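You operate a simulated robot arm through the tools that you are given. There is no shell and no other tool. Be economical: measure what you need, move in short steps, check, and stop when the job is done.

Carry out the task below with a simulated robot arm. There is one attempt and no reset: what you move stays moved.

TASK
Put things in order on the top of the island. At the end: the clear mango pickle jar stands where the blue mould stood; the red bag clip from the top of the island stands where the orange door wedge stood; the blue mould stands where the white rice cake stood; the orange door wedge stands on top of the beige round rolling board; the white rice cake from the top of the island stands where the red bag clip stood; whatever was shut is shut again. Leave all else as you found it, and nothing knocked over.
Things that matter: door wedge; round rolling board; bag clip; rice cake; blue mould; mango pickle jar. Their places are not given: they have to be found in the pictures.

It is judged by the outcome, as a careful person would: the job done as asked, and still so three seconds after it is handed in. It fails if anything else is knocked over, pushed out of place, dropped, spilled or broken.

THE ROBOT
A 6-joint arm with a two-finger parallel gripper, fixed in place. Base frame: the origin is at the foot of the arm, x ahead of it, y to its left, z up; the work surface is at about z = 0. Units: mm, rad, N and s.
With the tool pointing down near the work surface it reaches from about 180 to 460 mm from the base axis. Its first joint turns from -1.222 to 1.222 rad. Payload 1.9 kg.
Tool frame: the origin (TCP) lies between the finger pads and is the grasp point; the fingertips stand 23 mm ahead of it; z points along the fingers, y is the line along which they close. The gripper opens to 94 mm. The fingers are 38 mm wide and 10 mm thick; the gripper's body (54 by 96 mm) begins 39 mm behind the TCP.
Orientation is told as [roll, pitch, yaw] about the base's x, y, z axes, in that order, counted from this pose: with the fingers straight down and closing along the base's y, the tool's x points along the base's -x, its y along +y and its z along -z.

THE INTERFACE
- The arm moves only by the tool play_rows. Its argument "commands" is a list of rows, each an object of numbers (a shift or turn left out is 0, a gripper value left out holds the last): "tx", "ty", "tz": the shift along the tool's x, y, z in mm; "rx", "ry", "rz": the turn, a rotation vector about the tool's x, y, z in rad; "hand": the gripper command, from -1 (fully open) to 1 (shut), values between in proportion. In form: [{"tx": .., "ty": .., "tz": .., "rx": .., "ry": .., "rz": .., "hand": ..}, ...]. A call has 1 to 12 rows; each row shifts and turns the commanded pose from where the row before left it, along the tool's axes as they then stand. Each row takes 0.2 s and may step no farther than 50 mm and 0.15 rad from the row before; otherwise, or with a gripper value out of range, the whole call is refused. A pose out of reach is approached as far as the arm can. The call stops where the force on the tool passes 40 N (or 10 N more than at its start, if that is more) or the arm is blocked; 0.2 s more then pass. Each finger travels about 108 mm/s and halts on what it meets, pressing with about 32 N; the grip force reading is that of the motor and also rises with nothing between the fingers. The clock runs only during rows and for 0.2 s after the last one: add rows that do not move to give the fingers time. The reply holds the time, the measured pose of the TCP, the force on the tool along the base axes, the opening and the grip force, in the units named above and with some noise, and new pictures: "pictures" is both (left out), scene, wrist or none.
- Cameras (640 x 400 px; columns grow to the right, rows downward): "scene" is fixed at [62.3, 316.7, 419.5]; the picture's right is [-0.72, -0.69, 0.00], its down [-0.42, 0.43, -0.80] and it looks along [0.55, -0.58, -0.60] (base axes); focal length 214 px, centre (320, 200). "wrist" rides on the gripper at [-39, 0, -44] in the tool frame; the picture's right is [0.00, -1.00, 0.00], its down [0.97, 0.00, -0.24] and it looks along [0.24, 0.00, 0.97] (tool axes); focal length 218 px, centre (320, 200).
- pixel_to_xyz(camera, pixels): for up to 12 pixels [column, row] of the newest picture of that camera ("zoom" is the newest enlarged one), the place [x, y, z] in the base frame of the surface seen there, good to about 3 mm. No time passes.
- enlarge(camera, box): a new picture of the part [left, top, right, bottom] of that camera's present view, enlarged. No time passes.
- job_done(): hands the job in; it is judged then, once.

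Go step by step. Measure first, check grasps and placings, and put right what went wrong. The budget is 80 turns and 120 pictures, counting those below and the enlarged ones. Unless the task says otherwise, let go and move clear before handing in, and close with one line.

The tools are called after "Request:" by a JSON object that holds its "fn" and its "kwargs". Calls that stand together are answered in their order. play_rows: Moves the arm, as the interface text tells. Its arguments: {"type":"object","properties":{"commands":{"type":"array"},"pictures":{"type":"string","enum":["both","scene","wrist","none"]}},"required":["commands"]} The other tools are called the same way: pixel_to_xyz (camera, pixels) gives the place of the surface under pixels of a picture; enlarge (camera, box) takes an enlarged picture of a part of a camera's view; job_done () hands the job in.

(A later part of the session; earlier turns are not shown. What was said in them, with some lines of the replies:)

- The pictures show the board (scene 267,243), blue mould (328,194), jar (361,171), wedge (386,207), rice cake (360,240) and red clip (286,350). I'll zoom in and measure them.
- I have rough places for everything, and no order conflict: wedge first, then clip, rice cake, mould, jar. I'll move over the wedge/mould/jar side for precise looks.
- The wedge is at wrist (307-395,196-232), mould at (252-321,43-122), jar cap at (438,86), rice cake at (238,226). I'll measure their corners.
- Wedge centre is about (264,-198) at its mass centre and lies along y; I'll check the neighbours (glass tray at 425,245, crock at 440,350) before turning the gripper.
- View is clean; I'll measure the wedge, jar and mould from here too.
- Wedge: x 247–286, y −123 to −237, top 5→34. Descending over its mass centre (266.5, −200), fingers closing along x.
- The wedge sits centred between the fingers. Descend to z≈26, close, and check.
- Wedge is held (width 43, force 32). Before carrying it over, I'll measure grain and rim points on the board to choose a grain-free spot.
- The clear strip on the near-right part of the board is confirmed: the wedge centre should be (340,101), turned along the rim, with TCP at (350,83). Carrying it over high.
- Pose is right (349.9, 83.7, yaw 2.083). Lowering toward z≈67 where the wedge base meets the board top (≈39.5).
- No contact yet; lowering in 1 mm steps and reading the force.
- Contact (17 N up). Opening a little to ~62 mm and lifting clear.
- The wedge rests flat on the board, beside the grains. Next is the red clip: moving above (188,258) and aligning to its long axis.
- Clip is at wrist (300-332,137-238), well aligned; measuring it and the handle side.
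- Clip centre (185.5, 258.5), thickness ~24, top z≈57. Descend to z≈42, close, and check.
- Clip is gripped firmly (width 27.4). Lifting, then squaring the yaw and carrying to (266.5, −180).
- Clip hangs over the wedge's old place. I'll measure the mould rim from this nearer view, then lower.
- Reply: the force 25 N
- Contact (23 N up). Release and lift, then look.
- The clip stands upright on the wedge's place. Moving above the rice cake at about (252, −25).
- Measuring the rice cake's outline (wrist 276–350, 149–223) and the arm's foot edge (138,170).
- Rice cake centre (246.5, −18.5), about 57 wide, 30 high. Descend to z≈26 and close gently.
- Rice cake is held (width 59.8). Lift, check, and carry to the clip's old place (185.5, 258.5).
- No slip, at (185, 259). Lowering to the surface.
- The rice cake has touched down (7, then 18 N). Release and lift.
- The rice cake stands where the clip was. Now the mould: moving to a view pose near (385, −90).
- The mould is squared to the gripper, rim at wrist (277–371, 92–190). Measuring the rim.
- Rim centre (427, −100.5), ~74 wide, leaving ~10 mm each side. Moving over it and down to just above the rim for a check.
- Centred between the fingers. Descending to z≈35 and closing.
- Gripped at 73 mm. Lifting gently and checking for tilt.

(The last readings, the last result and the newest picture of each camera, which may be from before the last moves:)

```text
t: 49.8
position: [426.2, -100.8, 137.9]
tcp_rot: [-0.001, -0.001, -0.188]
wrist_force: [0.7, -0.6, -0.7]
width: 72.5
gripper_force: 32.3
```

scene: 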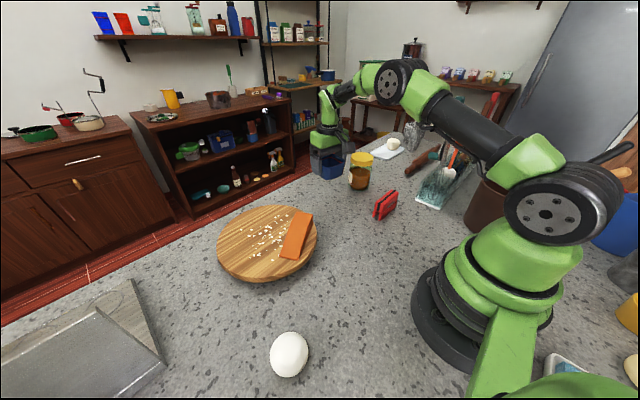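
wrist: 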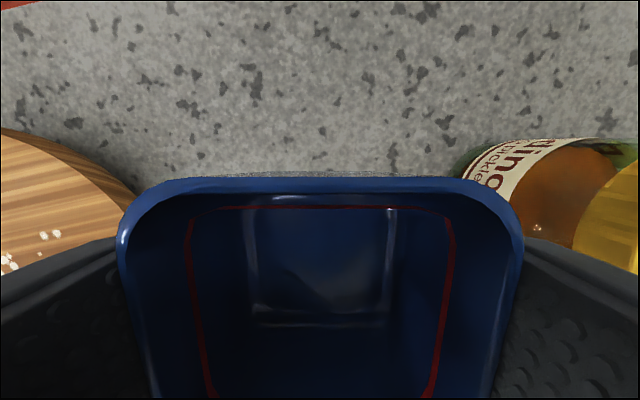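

No tilt or slip. Carrying to the rice cake's old place (246.5, −18.5) and lowering close to the surface.

Request:
{"fn": "play_rows", "kwargs": {"commands": [{"tx": 24, "ty": 6}, {"tx": 38.5, "ty": 9.3}, {"tx": 38.5, "ty": 9.3}, {"tx": 38.5, "ty": 9.3}, {"tx": 32, "ty": 8}, {"tx": 20.8, "ty": 4.8}, {}, {"tz": 40}, {"tz": 35}, {"tz": 20}, {}]}}

```text
t: 52.2
position: [246.9, -17.3, 42.6]
tcp_rot: [0.001, -0.003, -0.188]
wrist_force: [-0.5, -0.1, -1.0]
width: 73.0
gripper_force: 31.6
```

scene: 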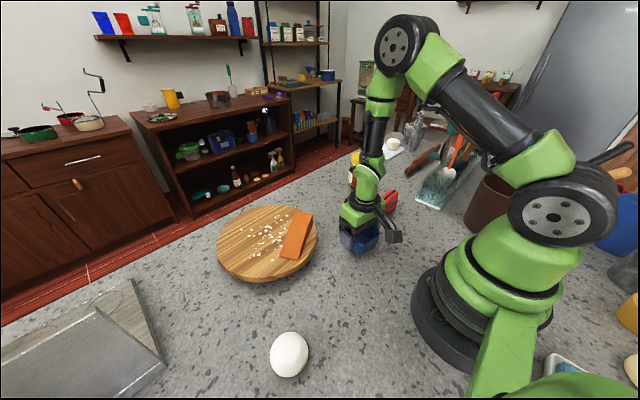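
wrist: 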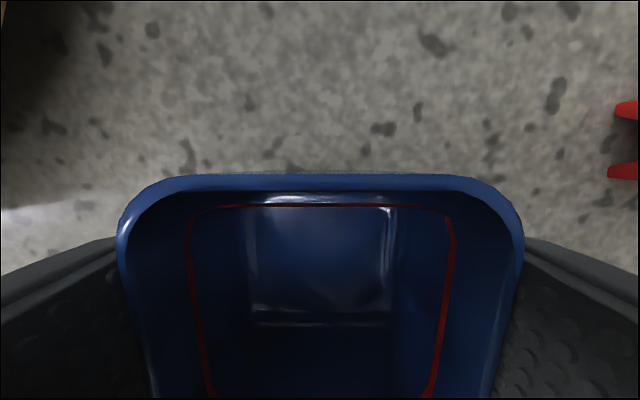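

At (247, −18). Final millimetres with force checks.

Request:
{"fn": "play_rows", "kwargs": {"commands": [{"tz": 4}, {}], "pictures": "none"}}

Request:
{"fn": "play_rows", "kwargs": {"commands": [{"tz": 1}, {}], "pictures": "none"}}

Request:
{"fn": "play_rows", "kwargs": {"commands": [{"tz": 1}, {}], "pictures": "none"}}

```text
t: 52.8
position: [246.5, -17.9, 38.5]
tcp_rot: [0.001, 0.0, -0.19]
wrist_force: [0.4, -0.2, -1.4]
width: 72.9
gripper_force: 32.4
```

```text
t: 53.4
position: [247.1, -18.0, 37.2]
tcp_rot: [0.0, -0.001, -0.189]
wrist_force: [0.2, -0.6, -1.3]
width: 72.9
gripper_force: 32.4
```

```text
t: 54.0
position: [247.7, -18.1, 36.0]
tcp_rot: [0.0, -0.002, -0.19]
wrist_force: [-1.0, 0.9, 5.8]
width: 72.7
gripper_force: 31.8
```

Touching lightly (6 N). Release and rise.

Request:
{"fn": "play_rows", "kwargs": {"commands": [{"hand": -0.75}, {"hand": -1}, {}, {"tz": -20}, {"tz": -45}, {"tz": -45}, {"tz": -45}, {"tz": -30}, {}]}}

```text
t: 56.0
position: [246.5, -18.1, 221.2]
tcp_rot: [0.001, -0.002, -0.189]
wrist_force: [-0.1, 0.4, 0.2]
width: 93.9
gripper_force: 0.1
```

scene: 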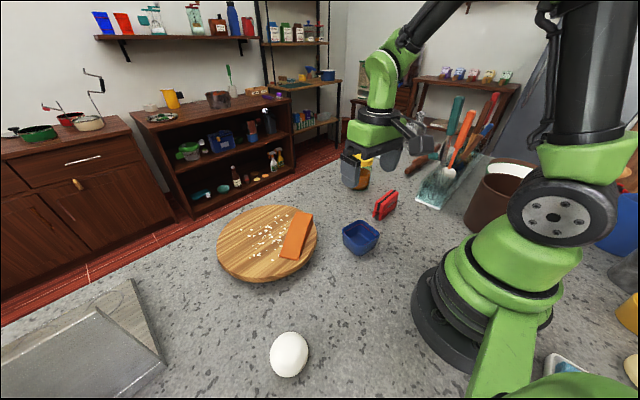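
wrist: 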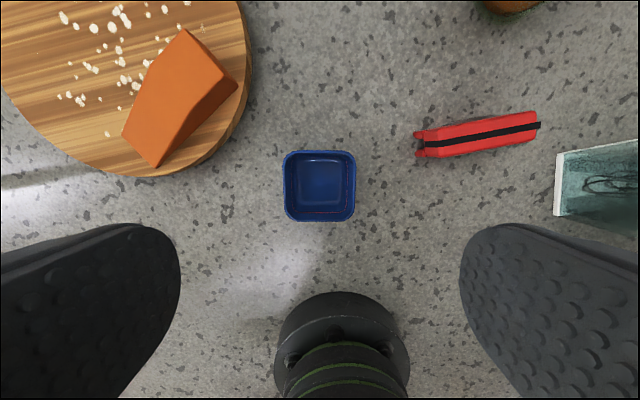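

The mould stands on the rice cake's place. Last is the jar: moving to a view pose inward of it, aligned with the radial direction.

Request:
{"fn": "play_rows", "kwargs": {"commands": [{"tx": -28.2, "ty": -29}, {"tx": -28.2, "ty": -29}, {"tx": -28.2, "ty": -29}, {"tx": -28.2, "ty": -29}, {"tx": -28.2, "ty": -29}, {"tx": -28.2, "ty": -29}, {"rz": 0.1127}, {"rz": 0.1127}, {"rz": 0.1127}, {}]}}

```text
t: 58.2
position: [380.7, -220.4, 221.0]
tcp_rot: [0.0, 0.0, -0.528]
wrist_force: [0.0, -0.5, -0.3]
width: 94.2
gripper_force: 0.1
```

scene: 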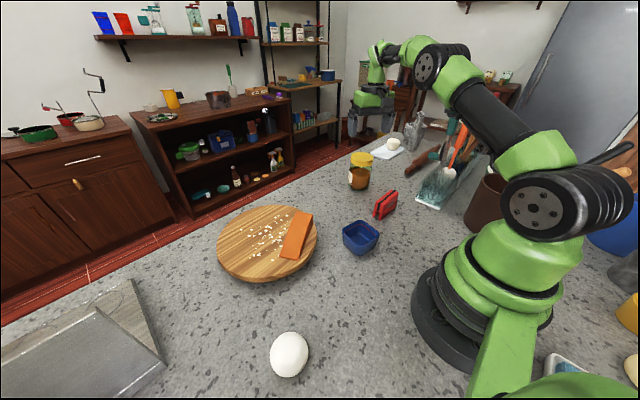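
wrist: 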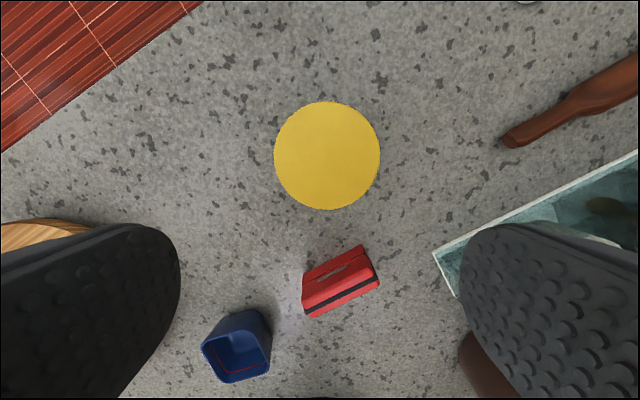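

The cap is seen straight on at (327,155). Measuring it.

Request:
{"fn": "pixel_to_xyz", "kwargs": {"camera": "wrist", "pixels": [[327, 155], [278, 155], [376, 155], [327, 105], [327, 206], [510, 140]]}}

Request:
{"fn": "enlarge", "kwargs": {"camera": "scene", "box": [335, 140, 395, 200]}}

```text
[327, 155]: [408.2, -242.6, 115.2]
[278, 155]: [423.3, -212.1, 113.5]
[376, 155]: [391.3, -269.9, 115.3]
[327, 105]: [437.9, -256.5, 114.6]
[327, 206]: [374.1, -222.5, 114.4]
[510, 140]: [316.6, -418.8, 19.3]
```

```text
6.67 times, centred on (365, 170) of scene
```

zoom: 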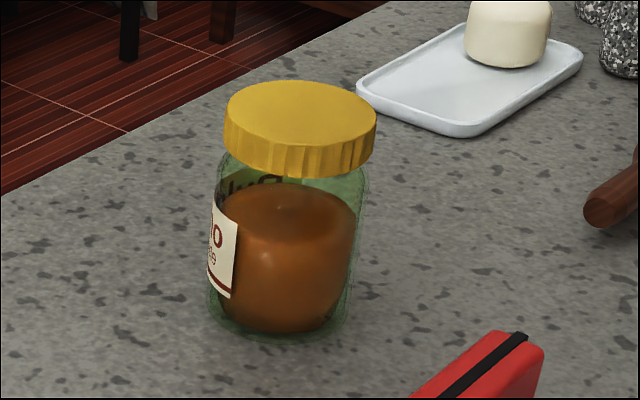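

Cap centre (407, −240), ~70 mm wide, top z≈115. That is 472 mm out, so I'll move over it and descend to just above the cap, checking that the arm really reaches.

Request:
{"fn": "play_rows", "kwargs": {"commands": [{"tx": -32.8, "ty": -3.6}, {"tz": 35}, {"tz": 35}, {}]}}

```text
t: 59.2
position: [397.6, -229.4, 151.1]
tcp_rot: [0.0, 0.002, -0.528]
wrist_force: [-0.4, 0.2, 0.5]
width: 94.1
gripper_force: 0.0
out of reach, approached as far as the arm can: row 1, 2, 3
```

scene: 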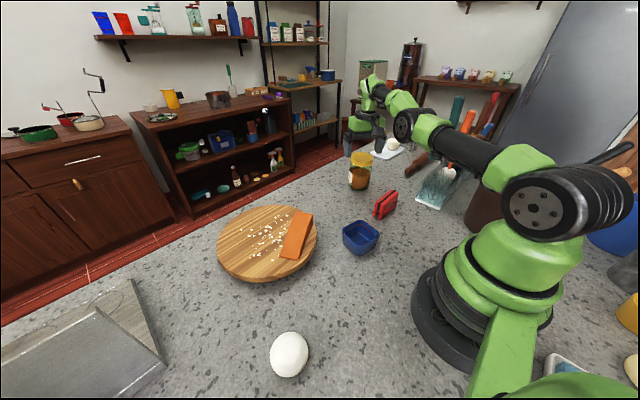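
wrist: 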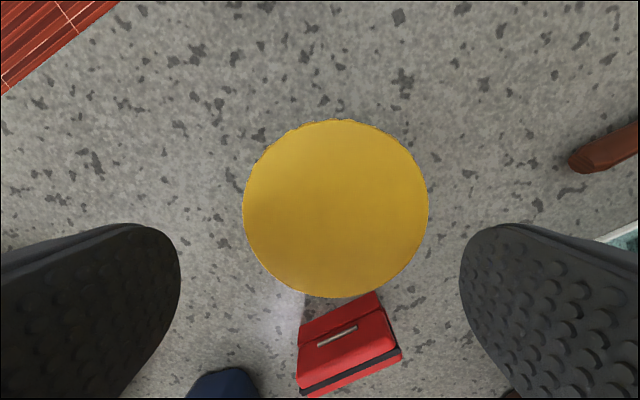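

Straight down, the arm falls ~13 mm short (reach 459). A small outward tilt (0.12 rad) about the closing axis should gain that; the jar will stay upright in the grip.

Request:
{"fn": "play_rows", "kwargs": {"commands": [{"ry": -0.12}, {}], "pictures": "none"}}

```text
t: 59.8
position: [416.9, -237.0, 153.3]
tcp_rot: [0.001, -0.12, -0.527]
wrist_force: [0.5, 0.1, 0.6]
width: 94.0
gripper_force: 0.1
out of reach, approached as far as the arm can: row 1
```

Now slightly past (417, −237). Correcting by ~7 mm inward and 8 mm sideways.

Request:
{"fn": "play_rows", "kwargs": {"commands": [{"tx": 7.2, "ty": -8}, {}], "pictures": "both"}}

```text
t: 60.4
position: [410.1, -245.6, 151.3]
tcp_rot: [0.0, -0.119, -0.527]
wrist_force: [0.3, 0.9, 0.0]
width: 94.1
gripper_force: 0.0
out of reach, approached as far as the arm can: row 1
```

scene: 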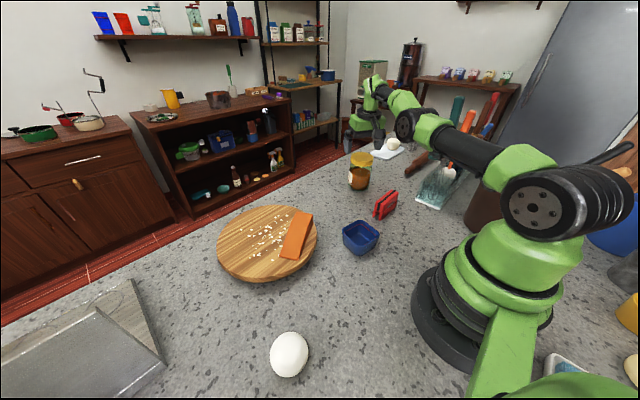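
wrist: 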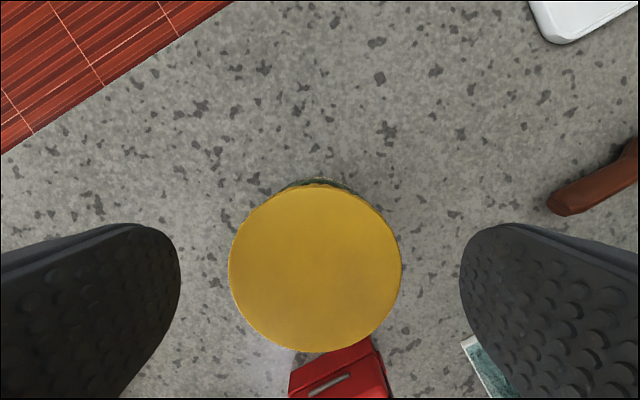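

Radially still ~6 mm too far out and ~3 mm to one side. Adjusting.

Request:
{"fn": "play_rows", "kwargs": {"commands": [{"tx": 5.6, "ty": 3, "tz": -0.7}, {}], "pictures": "none"}}

```text
t: 61.0
position: [412.4, -242.3, 152.3]
tcp_rot: [0.0, -0.12, -0.526]
wrist_force: [-0.3, -0.5, -0.1]
width: 94.1
gripper_force: 0.1
out of reach, approached as far as the arm can: row 1
```

Request:
{"fn": "play_rows", "kwargs": {"commands": [{"tx": 6, "ty": -1, "tz": -0.7}, {}], "pictures": "none"}}

```text
t: 61.6
position: [412.8, -243.7, 151.8]
tcp_rot: [0.0, -0.119, -0.527]
wrist_force: [-0.8, -0.1, -0.6]
width: 94.0
gripper_force: 0.1
out of reach, approached as far as the arm can: row 1
```

Request:
{"fn": "play_rows", "kwargs": {"commands": [{"tx": 8, "tz": -1}, {}], "pictures": "none"}}

```text
t: 62.2
position: [414.2, -241.8, 152.2]
tcp_rot: [0.001, -0.122, -0.527]
wrist_force: [-0.7, -0.3, 0.3]
width: 94.2
gripper_force: 0.0
out of reach, approached as far as the arm can: row 1
```

The radial corrections aren't taking effect; the arm looks fully stretched. I'll back off with a bigger upward-inward move and read the pose.

Request:
{"fn": "play_rows", "kwargs": {"commands": [{"tx": 20, "tz": -20}, {}], "pictures": "none"}}

```text
t: 62.8
position: [410.3, -242.7, 173.2]
tcp_rot: [0.0, -0.12, -0.527]
wrist_force: [0.0, -0.6, 0.6]
width: 94.0
gripper_force: 0.1
out of reach, approached as far as the arm can: row 1
```

Request:
{"fn": "play_rows", "kwargs": {"commands": [{"tx": 40, "tz": -5}, {}], "pictures": "none"}}

```text
t: 63.4
position: [410.9, -243.3, 174.2]
tcp_rot: [-0.001, -0.121, -0.527]
wrist_force: [0.9, 0.0, 0.4]
width: 94.0
gripper_force: 0.0
out of reach, approached as far as the arm can: row 1
```

Request:
{"fn": "play_rows", "kwargs": {"commands": [{"ry": 0.12}, {}], "pictures": "none"}}

Request:
{"fn": "play_rows", "kwargs": {"commands": [{"tx": 15}, {"tx": 15}, {}], "pictures": "scene"}}

```text
t: 64.0
position: [396.4, -231.8, 171.4]
tcp_rot: [0.0, 0.0, -0.526]
wrist_force: [0.6, -0.3, -0.2]
width: 94.1
gripper_force: 0.1
out of reach, approached as far as the arm can: row 1
```

```text
t: 64.8
position: [394.7, -230.6, 172.4]
tcp_rot: [0.002, -0.001, -0.527]
wrist_force: [-0.3, 0.2, 0.2]
width: 94.2
gripper_force: 0.0
out of reach, approached as far as the arm can: row 1, 2
```

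scene: 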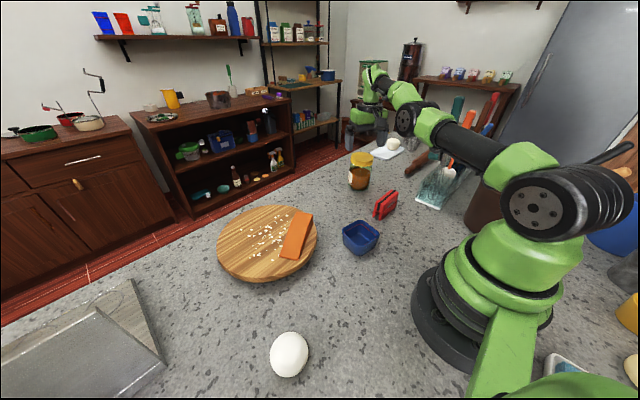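

Still pinned at the stretched limit. Raising in several steps to un-stretch the arm.

Request:
{"fn": "play_rows", "kwargs": {"commands": [{"tz": -40, "tx": 25}, {"tz": -40, "tx": 25}, {}], "pictures": "none"}}

```text
t: 65.6
position: [382.6, -223.1, 239.4]
tcp_rot: [0.0, 0.0, -0.527]
wrist_force: [-0.5, -0.1, 0.5]
width: 94.1
gripper_force: 0.1
out of reach, approached as far as the arm can: row 1, 2
```

Request:
{"fn": "play_rows", "kwargs": {"commands": [{"tx": 45}, {"tx": 45}, {"tx": 45}, {}], "pictures": "none"}}

```text
t: 66.6
position: [380.6, -221.7, 244.8]
tcp_rot: [-0.001, -0.001, -0.526]
wrist_force: [-0.9, 0.6, 0.0]
width: 93.7
gripper_force: 0.0
out of reach, approached as far as the arm can: row 1, 2, 3
```

The arm stays pinned even when commanded well inward; I need to see its posture.

Request:
{"fn": "play_rows", "kwargs": {"commands": [{"ty": 30, "tx": 20}, {"ty": 30, "tx": 20}, {}], "pictures": "both"}}

```text
t: 67.4
position: [389.4, -204.0, 249.0]
tcp_rot: [0.0, 0.003, -0.53]
wrist_force: [0.4, -0.2, 0.4]
width: 93.9
gripper_force: 0.0
out of reach, approached as far as the arm can: row 1, 2
```

scene: 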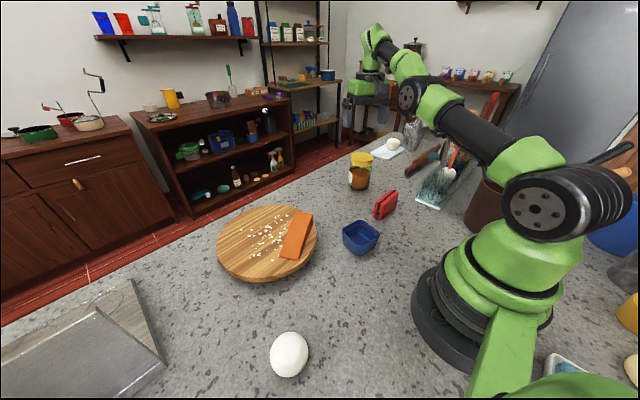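
wrist: 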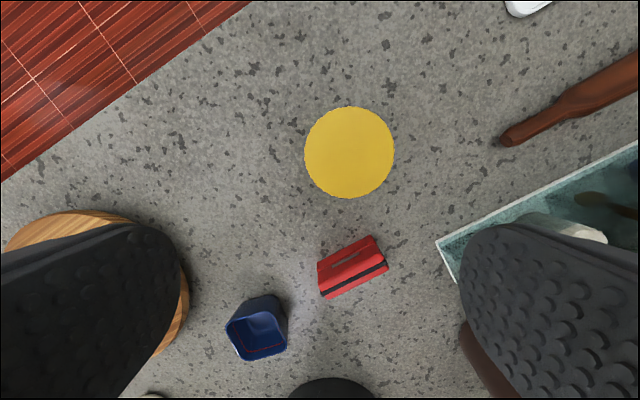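

Request:
{"fn": "play_rows", "kwargs": {"commands": [{}, {"rz": 0.01}, {"rz": -0.01}, {"rz": 0.01}, {"rz": -0.01}, {}], "pictures": "none"}}

```text
t: 68.8
position: [390.8, -202.6, 248.1]
tcp_rot: [0.001, 0.001, -0.529]
wrist_force: [-0.3, -0.2, 0.1]
width: 93.9
gripper_force: 0.0
```

The pose itself is accepted, so inward moves fail only as singular steps. Testing a tiny inward step.

Request:
{"fn": "play_rows", "kwargs": {"commands": [{"tx": 1}, {"tx": 1}, {"tx": 2}, {"tx": 3}, {"tx": 4}, {}], "pictures": "none"}}

```text
t: 70.2
position: [388.8, -203.2, 248.7]
tcp_rot: [0.002, 0.001, -0.526]
wrist_force: [-0.1, -0.2, 0.6]
width: 94.0
gripper_force: 0.0
out of reach, approached as far as the arm can: row 4, 5
```

Small steps (≤2 mm) are accepted. Using a run of small ones.

Request:
{"fn": "play_rows", "kwargs": {"commands": [{"tx": 1}, {"tx": 1}, {"tx": 1}, {"tx": 1}, {"tx": 1}, {"tx": 1}, {"tx": 1}, {"tx": 1}, {"tx": 1}, {"tx": 1}, {"tx": 1}, {"tx": 1}], "pictures": "none"}}

```text
t: 72.8
position: [388.8, -202.7, 252.5]
tcp_rot: [0.0, 0.0, -0.528]
wrist_force: [0.2, -0.4, 0.3]
width: 94.3
gripper_force: 0.1
out of reach, approached as far as the arm can: row 4, 8, 12
```

Moving up presses the elbow toward its straight stop; moving down and inward should bend it. Trying this while well above everything.

Request:
{"fn": "play_rows", "kwargs": {"commands": [{"tz": 30, "tx": 35}, {"tz": 10, "tx": 10}, {}], "pictures": "none"}}

```text
t: 73.6
position: [389.9, -203.4, 246.5]
tcp_rot: [0.001, 0.0, -0.527]
wrist_force: [-0.4, -0.8, -0.1]
width: 93.8
gripper_force: 0.1
out of reach, approached as far as the arm can: row 1, 2
```

Request:
{"fn": "play_rows", "kwargs": {"commands": [{"tz": 30}, {"tz": 30}, {"tz": 20}, {}], "pictures": "none"}}

Request:
{"fn": "play_rows", "kwargs": {"commands": [{"tx": 15}, {"tx": 15}, {}], "pictures": "none"}}

```text
t: 74.6
position: [405.5, -210.5, 171.7]
tcp_rot: [0.001, 0.002, -0.528]
wrist_force: [-0.1, -0.1, -0.7]
width: 93.9
gripper_force: 0.0
out of reach, approached as far as the arm can: row 1, 2
```

```text
t: 75.4
position: [404.8, -209.7, 173.2]
tcp_rot: [-0.002, 0.001, -0.526]
wrist_force: [0.1, -0.4, -0.1]
width: 94.2
gripper_force: 0.1
out of reach, approached as far as the arm can: row 1, 2
```

Still pinned. I'll swing sideways over the empty spot where the mould stood, so I can safely descend there, which should bend the elbow.

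Request:
{"fn": "play_rows", "kwargs": {"commands": [{"ty": 30, "tx": 8}, {"ty": 30, "tx": 8}, {"ty": 30, "tx": 10}, {"ty": 25, "tx": 10}, {}], "pictures": "none"}}

```text
t: 76.6
position: [445.9, -96.9, 173.5]
tcp_rot: [0.001, 0.001, -0.528]
wrist_force: [-0.1, -1.1, -0.6]
width: 94.2
gripper_force: 0.2
out of reach, approached as far as the arm can: row 1, 3, 4
```

Over the free spot now (446, −97). Descending in small steps.

Request:
{"fn": "play_rows", "kwargs": {"commands": [{"tz": 15}, {"tz": 15}, {"tz": 15}, {"tz": 15}, {"tz": 15}, {"tz": 15}, {}], "pictures": "scene"}}

Request:
{"fn": "play_rows", "kwargs": {"commands": [{"tx": 8}, {"tx": 8}, {"tx": 8}, {}], "pictures": "none"}}

```text
t: 78.2
position: [449.5, -97.8, 85.4]
tcp_rot: [0.0, 0.001, -0.526]
wrist_force: [0.2, 0.8, 0.6]
width: 94.3
gripper_force: 0.1
out of reach, approached as far as the arm can: row 2
```

scene: 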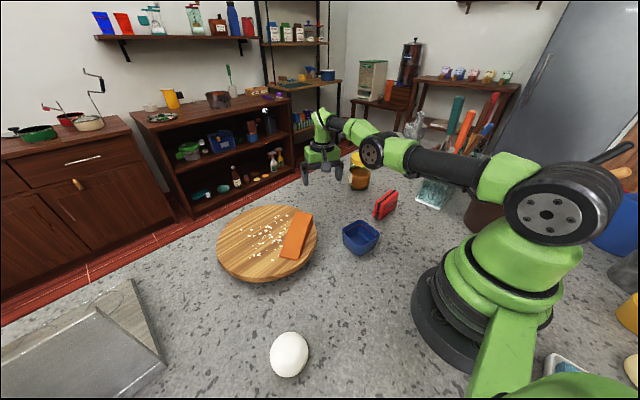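

```text
t: 79.2
position: [449.9, -95.3, 83.8]
tcp_rot: [0.0, 0.0, -0.527]
wrist_force: [-0.6, 0.7, -0.3]
width: 94.1
gripper_force: 0.1
out of reach, approached as far as the arm can: row 1, 2, 3
```

The solver only shares motion to the elbow when the tool's pitch changes. I'll tilt the fingers inward while shifting the TCP inward, which should bend the elbow.

Request:
{"fn": "play_rows", "kwargs": {"commands": [{"ry": 0.14, "tx": 28}, {"ry": 0.14, "tx": 28}, {"tx": 10}, {}], "pictures": "none"}}

```text
t: 80.2
position: [411.2, -64.9, 89.6]
tcp_rot: [0.0, 0.279, -0.527]
wrist_force: [0.5, 0.3, 0.3]
width: 94.0
gripper_force: 0.1
out of reach, approached as far as the arm can: row 1, 2, 3
```

Request:
{"fn": "play_rows", "kwargs": {"commands": [{"tx": 20, "ty": -10}, {"tx": 20, "ty": -10}, {}], "pictures": "none"}}

Request:
{"fn": "play_rows", "kwargs": {"commands": [{"ry": -0.14, "tz": -10}, {"ry": -0.14, "tz": -10}, {"tx": 20, "ty": -10}, {}], "pictures": "none"}}

```text
t: 81.0
position: [411.9, -70.2, 94.4]
tcp_rot: [-0.001, 0.277, -0.53]
wrist_force: [-0.2, -0.2, -0.1]
width: 94.0
gripper_force: 0.1
out of reach, approached as far as the arm can: row 1, 2
```

```text
t: 82.0
position: [453.5, -80.8, 114.4]
tcp_rot: [0.001, 0.0, -0.527]
wrist_force: [-0.5, 0.3, -0.7]
width: 94.0
gripper_force: 0.1
out of reach, approached as far as the arm can: row 1, 2, 3
```

No effect that way; trying the opposite pitch.

Request:
{"fn": "play_rows", "kwargs": {"commands": [{"ry": -0.14, "tx": -20}, {"ry": -0.14, "tx": -20}, {"tx": 25, "ty": -10}, {"tx": 25, "ty": -10}, {}], "pictures": "scene"}}

```text
t: 83.2
position: [441.4, -94.1, 101.8]
tcp_rot: [0.0, -0.283, -0.529]
wrist_force: [-0.1, 0.3, -0.6]
width: 93.8
gripper_force: 0.1
out of reach, approached as far as the arm can: row 2, 3
```

scene: 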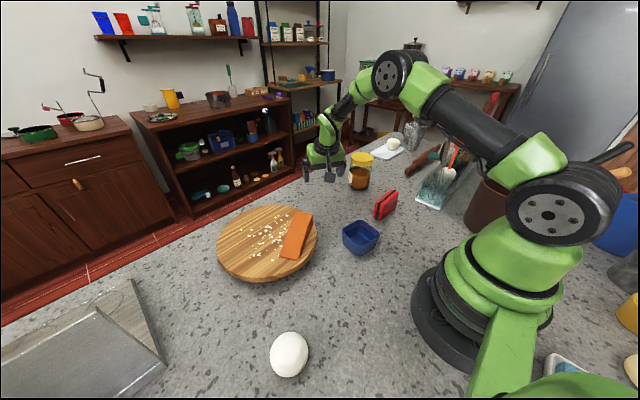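

That freed it: the elbow is visibly bent again (scene 390,75) with the tool tilted outward. I'll keep an outward tilt of 0.2 rad for the jar: rise, then swing back above it, staying inside the limit.

Request:
{"fn": "play_rows", "kwargs": {"commands": [{"tz": -31, "tx": -9}, {"tz": -31, "tx": -9}, {"ry": 0.08}, {"ty": -36}, {"ty": -36}, {"ty": -36}, {"ty": -36}, {}], "pictures": "wrist"}}

```text
t: 85.0
position: [372.1, -218.5, 167.4]
tcp_rot: [-0.001, -0.202, -0.527]
wrist_force: [0.2, -0.1, -0.3]
width: 94.1
gripper_force: 0.1
```

wrist: 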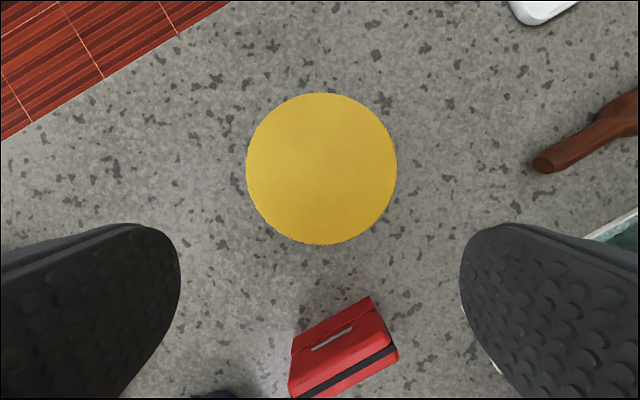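

No reach flags, and the cap (321,169) is laterally centred. Re-measuring it.

Request:
{"fn": "pixel_to_xyz", "kwargs": {"camera": "wrist", "pixels": [[250, 169], [393, 169], [321, 97], [321, 241]]}}

```text
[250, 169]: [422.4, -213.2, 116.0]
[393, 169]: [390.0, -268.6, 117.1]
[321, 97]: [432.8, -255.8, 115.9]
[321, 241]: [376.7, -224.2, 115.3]
```

Cap centre (405.5, −240.4). Moving out 40 mm and down to just above.

Request:
{"fn": "play_rows", "kwargs": {"commands": [{"tx": -20, "ty": -1, "tz": 4}, {"tx": -19.3, "ty": -1, "tz": 4}, {"tx": 4, "tz": 19.6}, {}], "pictures": "wrist"}}

```text
t: 86.0
position: [404.1, -240.6, 148.5]
tcp_rot: [0.001, -0.199, -0.526]
wrist_force: [0.1, -0.2, 0.8]
width: 94.0
gripper_force: 0.1
```

wrist: 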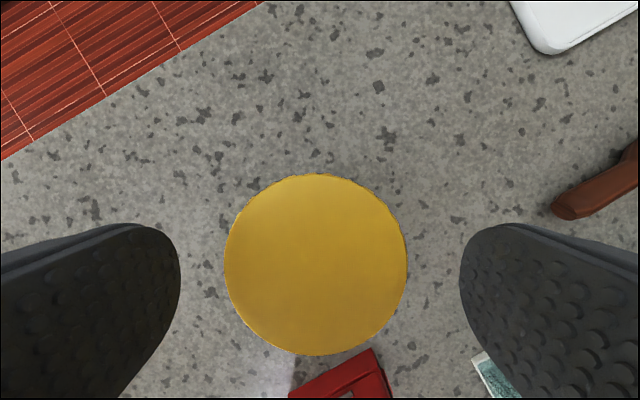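

Centred within 1–2 mm. Descending vertically to z≈100 to grip the cap.

Request:
{"fn": "play_rows", "kwargs": {"commands": [{"tx": 4, "tz": 19.6, "ty": 1}, {"tx": 4, "tz": 19.6}, {"tx": 1.7, "tz": 8.2}, {}]}}

```text
t: 87.0
position: [404.6, -239.6, 99.7]
tcp_rot: [0.0, -0.201, -0.528]
wrist_force: [-0.1, 0.7, 0.1]
width: 94.0
gripper_force: 0.0
```

scene: 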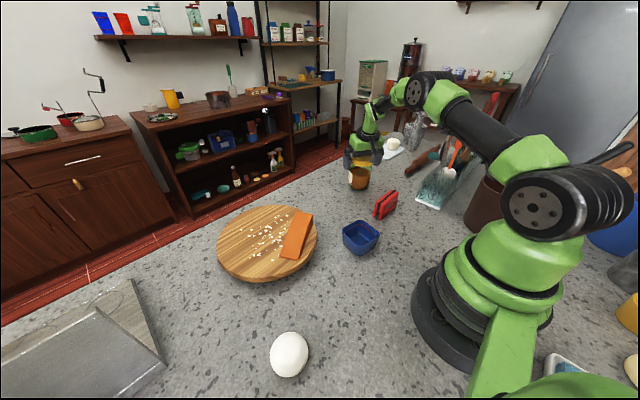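
wrist: 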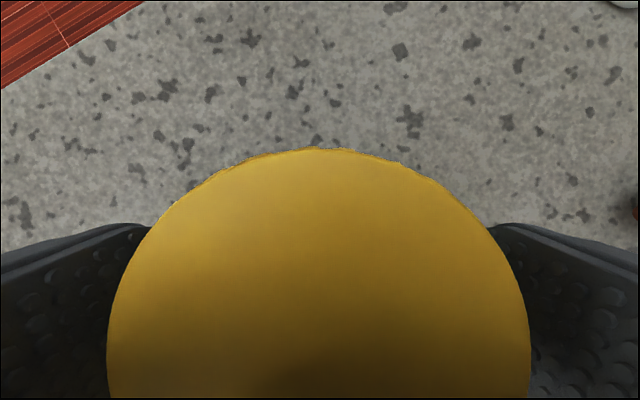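

The cap lies between the fingers. Closing firmly and lifting slightly.

Request:
{"fn": "play_rows", "kwargs": {"commands": [{"hand": -0.4}, {"hand": 0.5}, {"hand": 1}, {}, {}], "pictures": "none"}}

Request:
{"fn": "play_rows", "kwargs": {"commands": [{"tx": -2, "tz": -9.8}, {"tx": -2, "tz": -9.8}, {}], "pictures": "both"}}

Request:
{"fn": "enlarge", "kwargs": {"camera": "scene", "box": [325, 100, 425, 210]}}

```text
t: 88.2
position: [404.0, -240.6, 99.8]
tcp_rot: [0.0, -0.2, -0.526]
wrist_force: [1.0, 1.2, -0.5]
width: 72.0
gripper_force: 32.5
```

```text
t: 89.0
position: [405.3, -240.1, 117.8]
tcp_rot: [-0.001, -0.202, -0.527]
wrist_force: [0.7, -0.8, -4.6]
width: 72.1
gripper_force: 31.7
```

scene: 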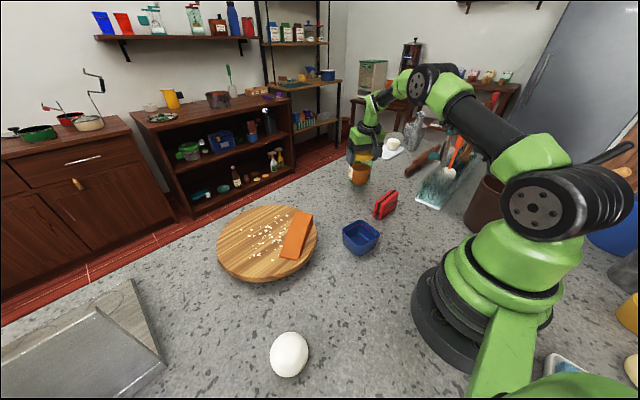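
wrist: 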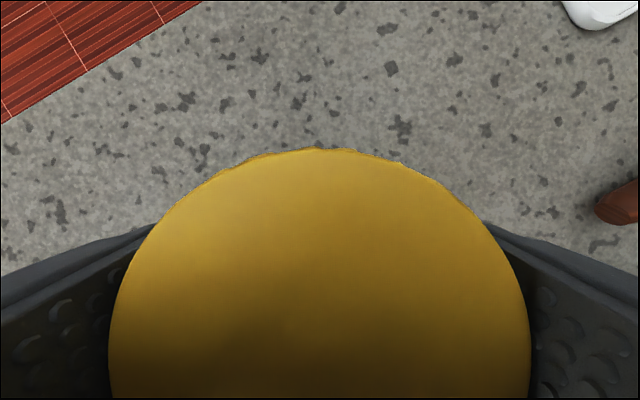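

```text
3.64 times, centred on (375, 155) of scene
```

zoom: 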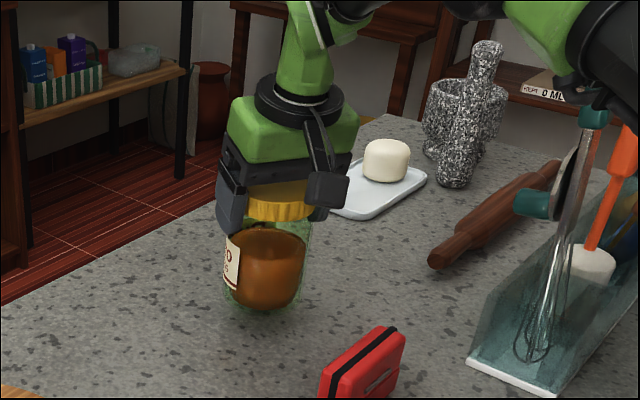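

Jar hangs upright, weight ~4.6 N, no slip. Carrying it to the mould's old place (427, −100.5).

Request:
{"fn": "play_rows", "kwargs": {"commands": [{"tx": -1, "tz": -5, "ty": 8}, {"ty": 20, "tx": 7.5, "tz": -1.5}, {"ty": 24, "tx": 9.5, "tz": -1.9}, {"ty": 24, "tx": 9.5, "tz": -1.9}, {"ty": 24, "tx": 9.5, "tz": -1.9}, {"ty": 20, "tx": 9.5, "tz": -1.9}, {"ty": 11.5, "tx": 5.2, "tz": -1.2}, {}]}}

```text
t: 90.8
position: [425.4, -99.4, 126.1]
tcp_rot: [0.001, -0.2, -0.526]
wrist_force: [-0.1, -0.4, -5.1]
width: 72.1
gripper_force: 31.8
```

scene: 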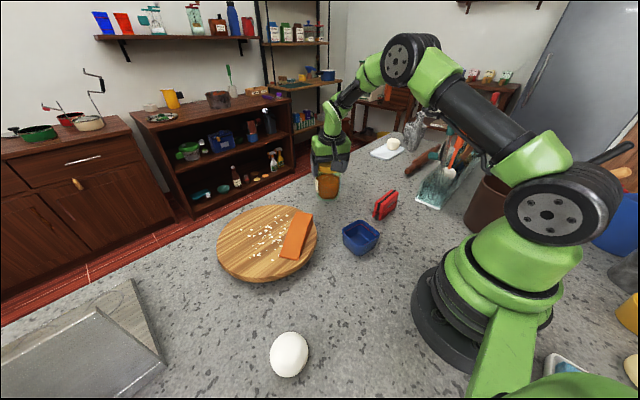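
wrist: 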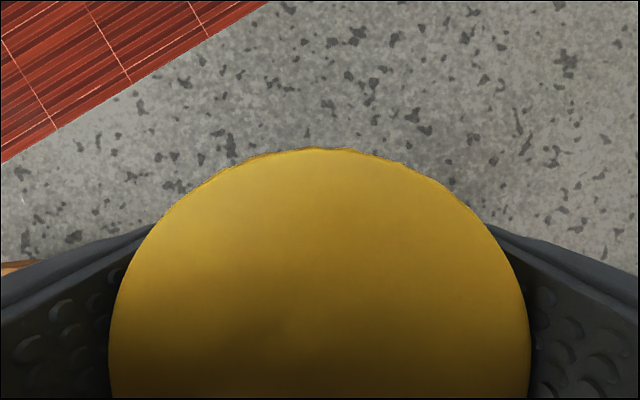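

On target. Lowering to near contact.

Request:
{"fn": "play_rows", "kwargs": {"commands": [{"tx": 2, "tz": 10}, {"tx": 2, "tz": 9.6}, {"tx": 0.8, "tz": 3.5}, {}], "pictures": "none"}}

Request:
{"fn": "play_rows", "kwargs": {"commands": [{"tx": 0.2, "tz": 1.2}, {}], "pictures": "none"}}

Request:
{"fn": "play_rows", "kwargs": {"commands": [{"tx": 0.2, "tz": 1}, {}], "pictures": "none"}}

```text
t: 91.8
position: [424.9, -99.4, 101.1]
tcp_rot: [0.0, -0.2, -0.527]
wrist_force: [0.1, -0.5, -4.7]
width: 72.3
gripper_force: 31.9
```

```text
t: 92.4
position: [425.4, -99.6, 101.0]
tcp_rot: [0.0, -0.201, -0.528]
wrist_force: [-0.2, -0.1, -4.2]
width: 72.0
gripper_force: 32.2
```

```text
t: 93.0
position: [426.1, -101.6, 99.4]
tcp_rot: [0.003, -0.203, -0.529]
wrist_force: [0.7, 2.7, 2.1]
width: 71.8
gripper_force: 31.8
```

Contact: the weight is now on the table (force −4.7 → +2 N). Release and rise vertically.

Request:
{"fn": "play_rows", "kwargs": {"commands": [{"hand": -0.7}, {"hand": -1}, {}, {"tx": -3, "tz": -15}, {"tx": -8, "tz": -39}, {"tx": -4, "tz": -40}, {"tz": -40}, {}]}}

```text
t: 94.8
position: [413.8, -94.9, 232.3]
tcp_rot: [0.0, -0.201, -0.527]
wrist_force: [0.9, -0.5, 1.6]
width: 93.6
gripper_force: 0.2
```

scene: 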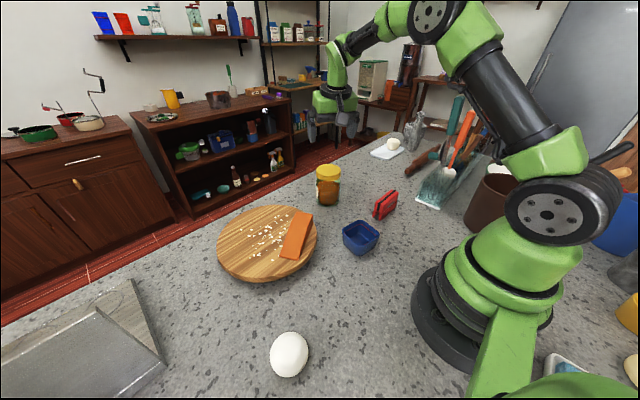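
wrist: 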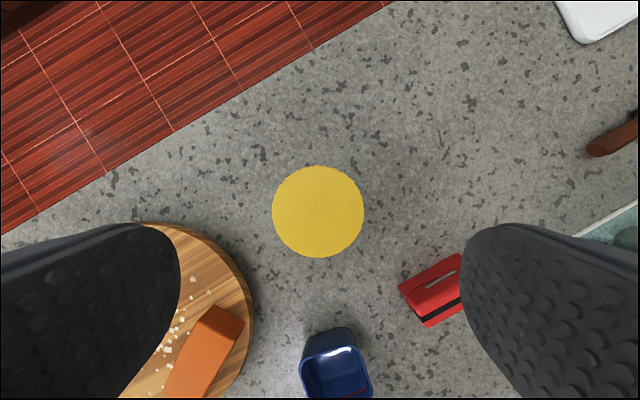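

All five stand as asked. A final check of the positions before handing in.

Request:
{"fn": "pixel_to_xyz", "kwargs": {"camera": "wrist", "pixels": [[318, 168], [318, 255], [274, 211], [362, 211]]}}

Request:
{"fn": "enlarge", "kwargs": {"camera": "scene", "box": [210, 150, 450, 390]}}

```text
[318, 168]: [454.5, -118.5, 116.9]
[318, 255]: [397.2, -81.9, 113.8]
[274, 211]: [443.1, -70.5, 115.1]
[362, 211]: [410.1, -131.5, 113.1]
```

```text
1.67 times, centred on (330, 270) of scene
```

zoom: 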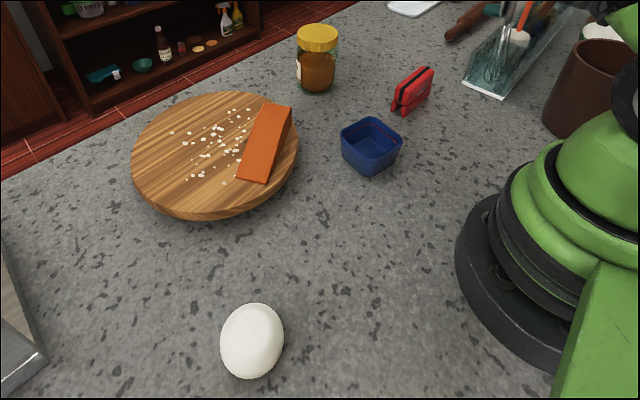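

The jar's cap centre is (426, −100.5), matching the mould's old spot, and everything stands upright with the gripper clear. Handing in.

Request:
{"fn": "job_done", "kwargs": {}}

```text
The job is handed in.
```

The job is handed in: the jar, clip, mould and rice cake stand in their new places, and the wedge rests on the round board beside the grains. In the last pictures nothing was knocked over, and nothing had needed opening.
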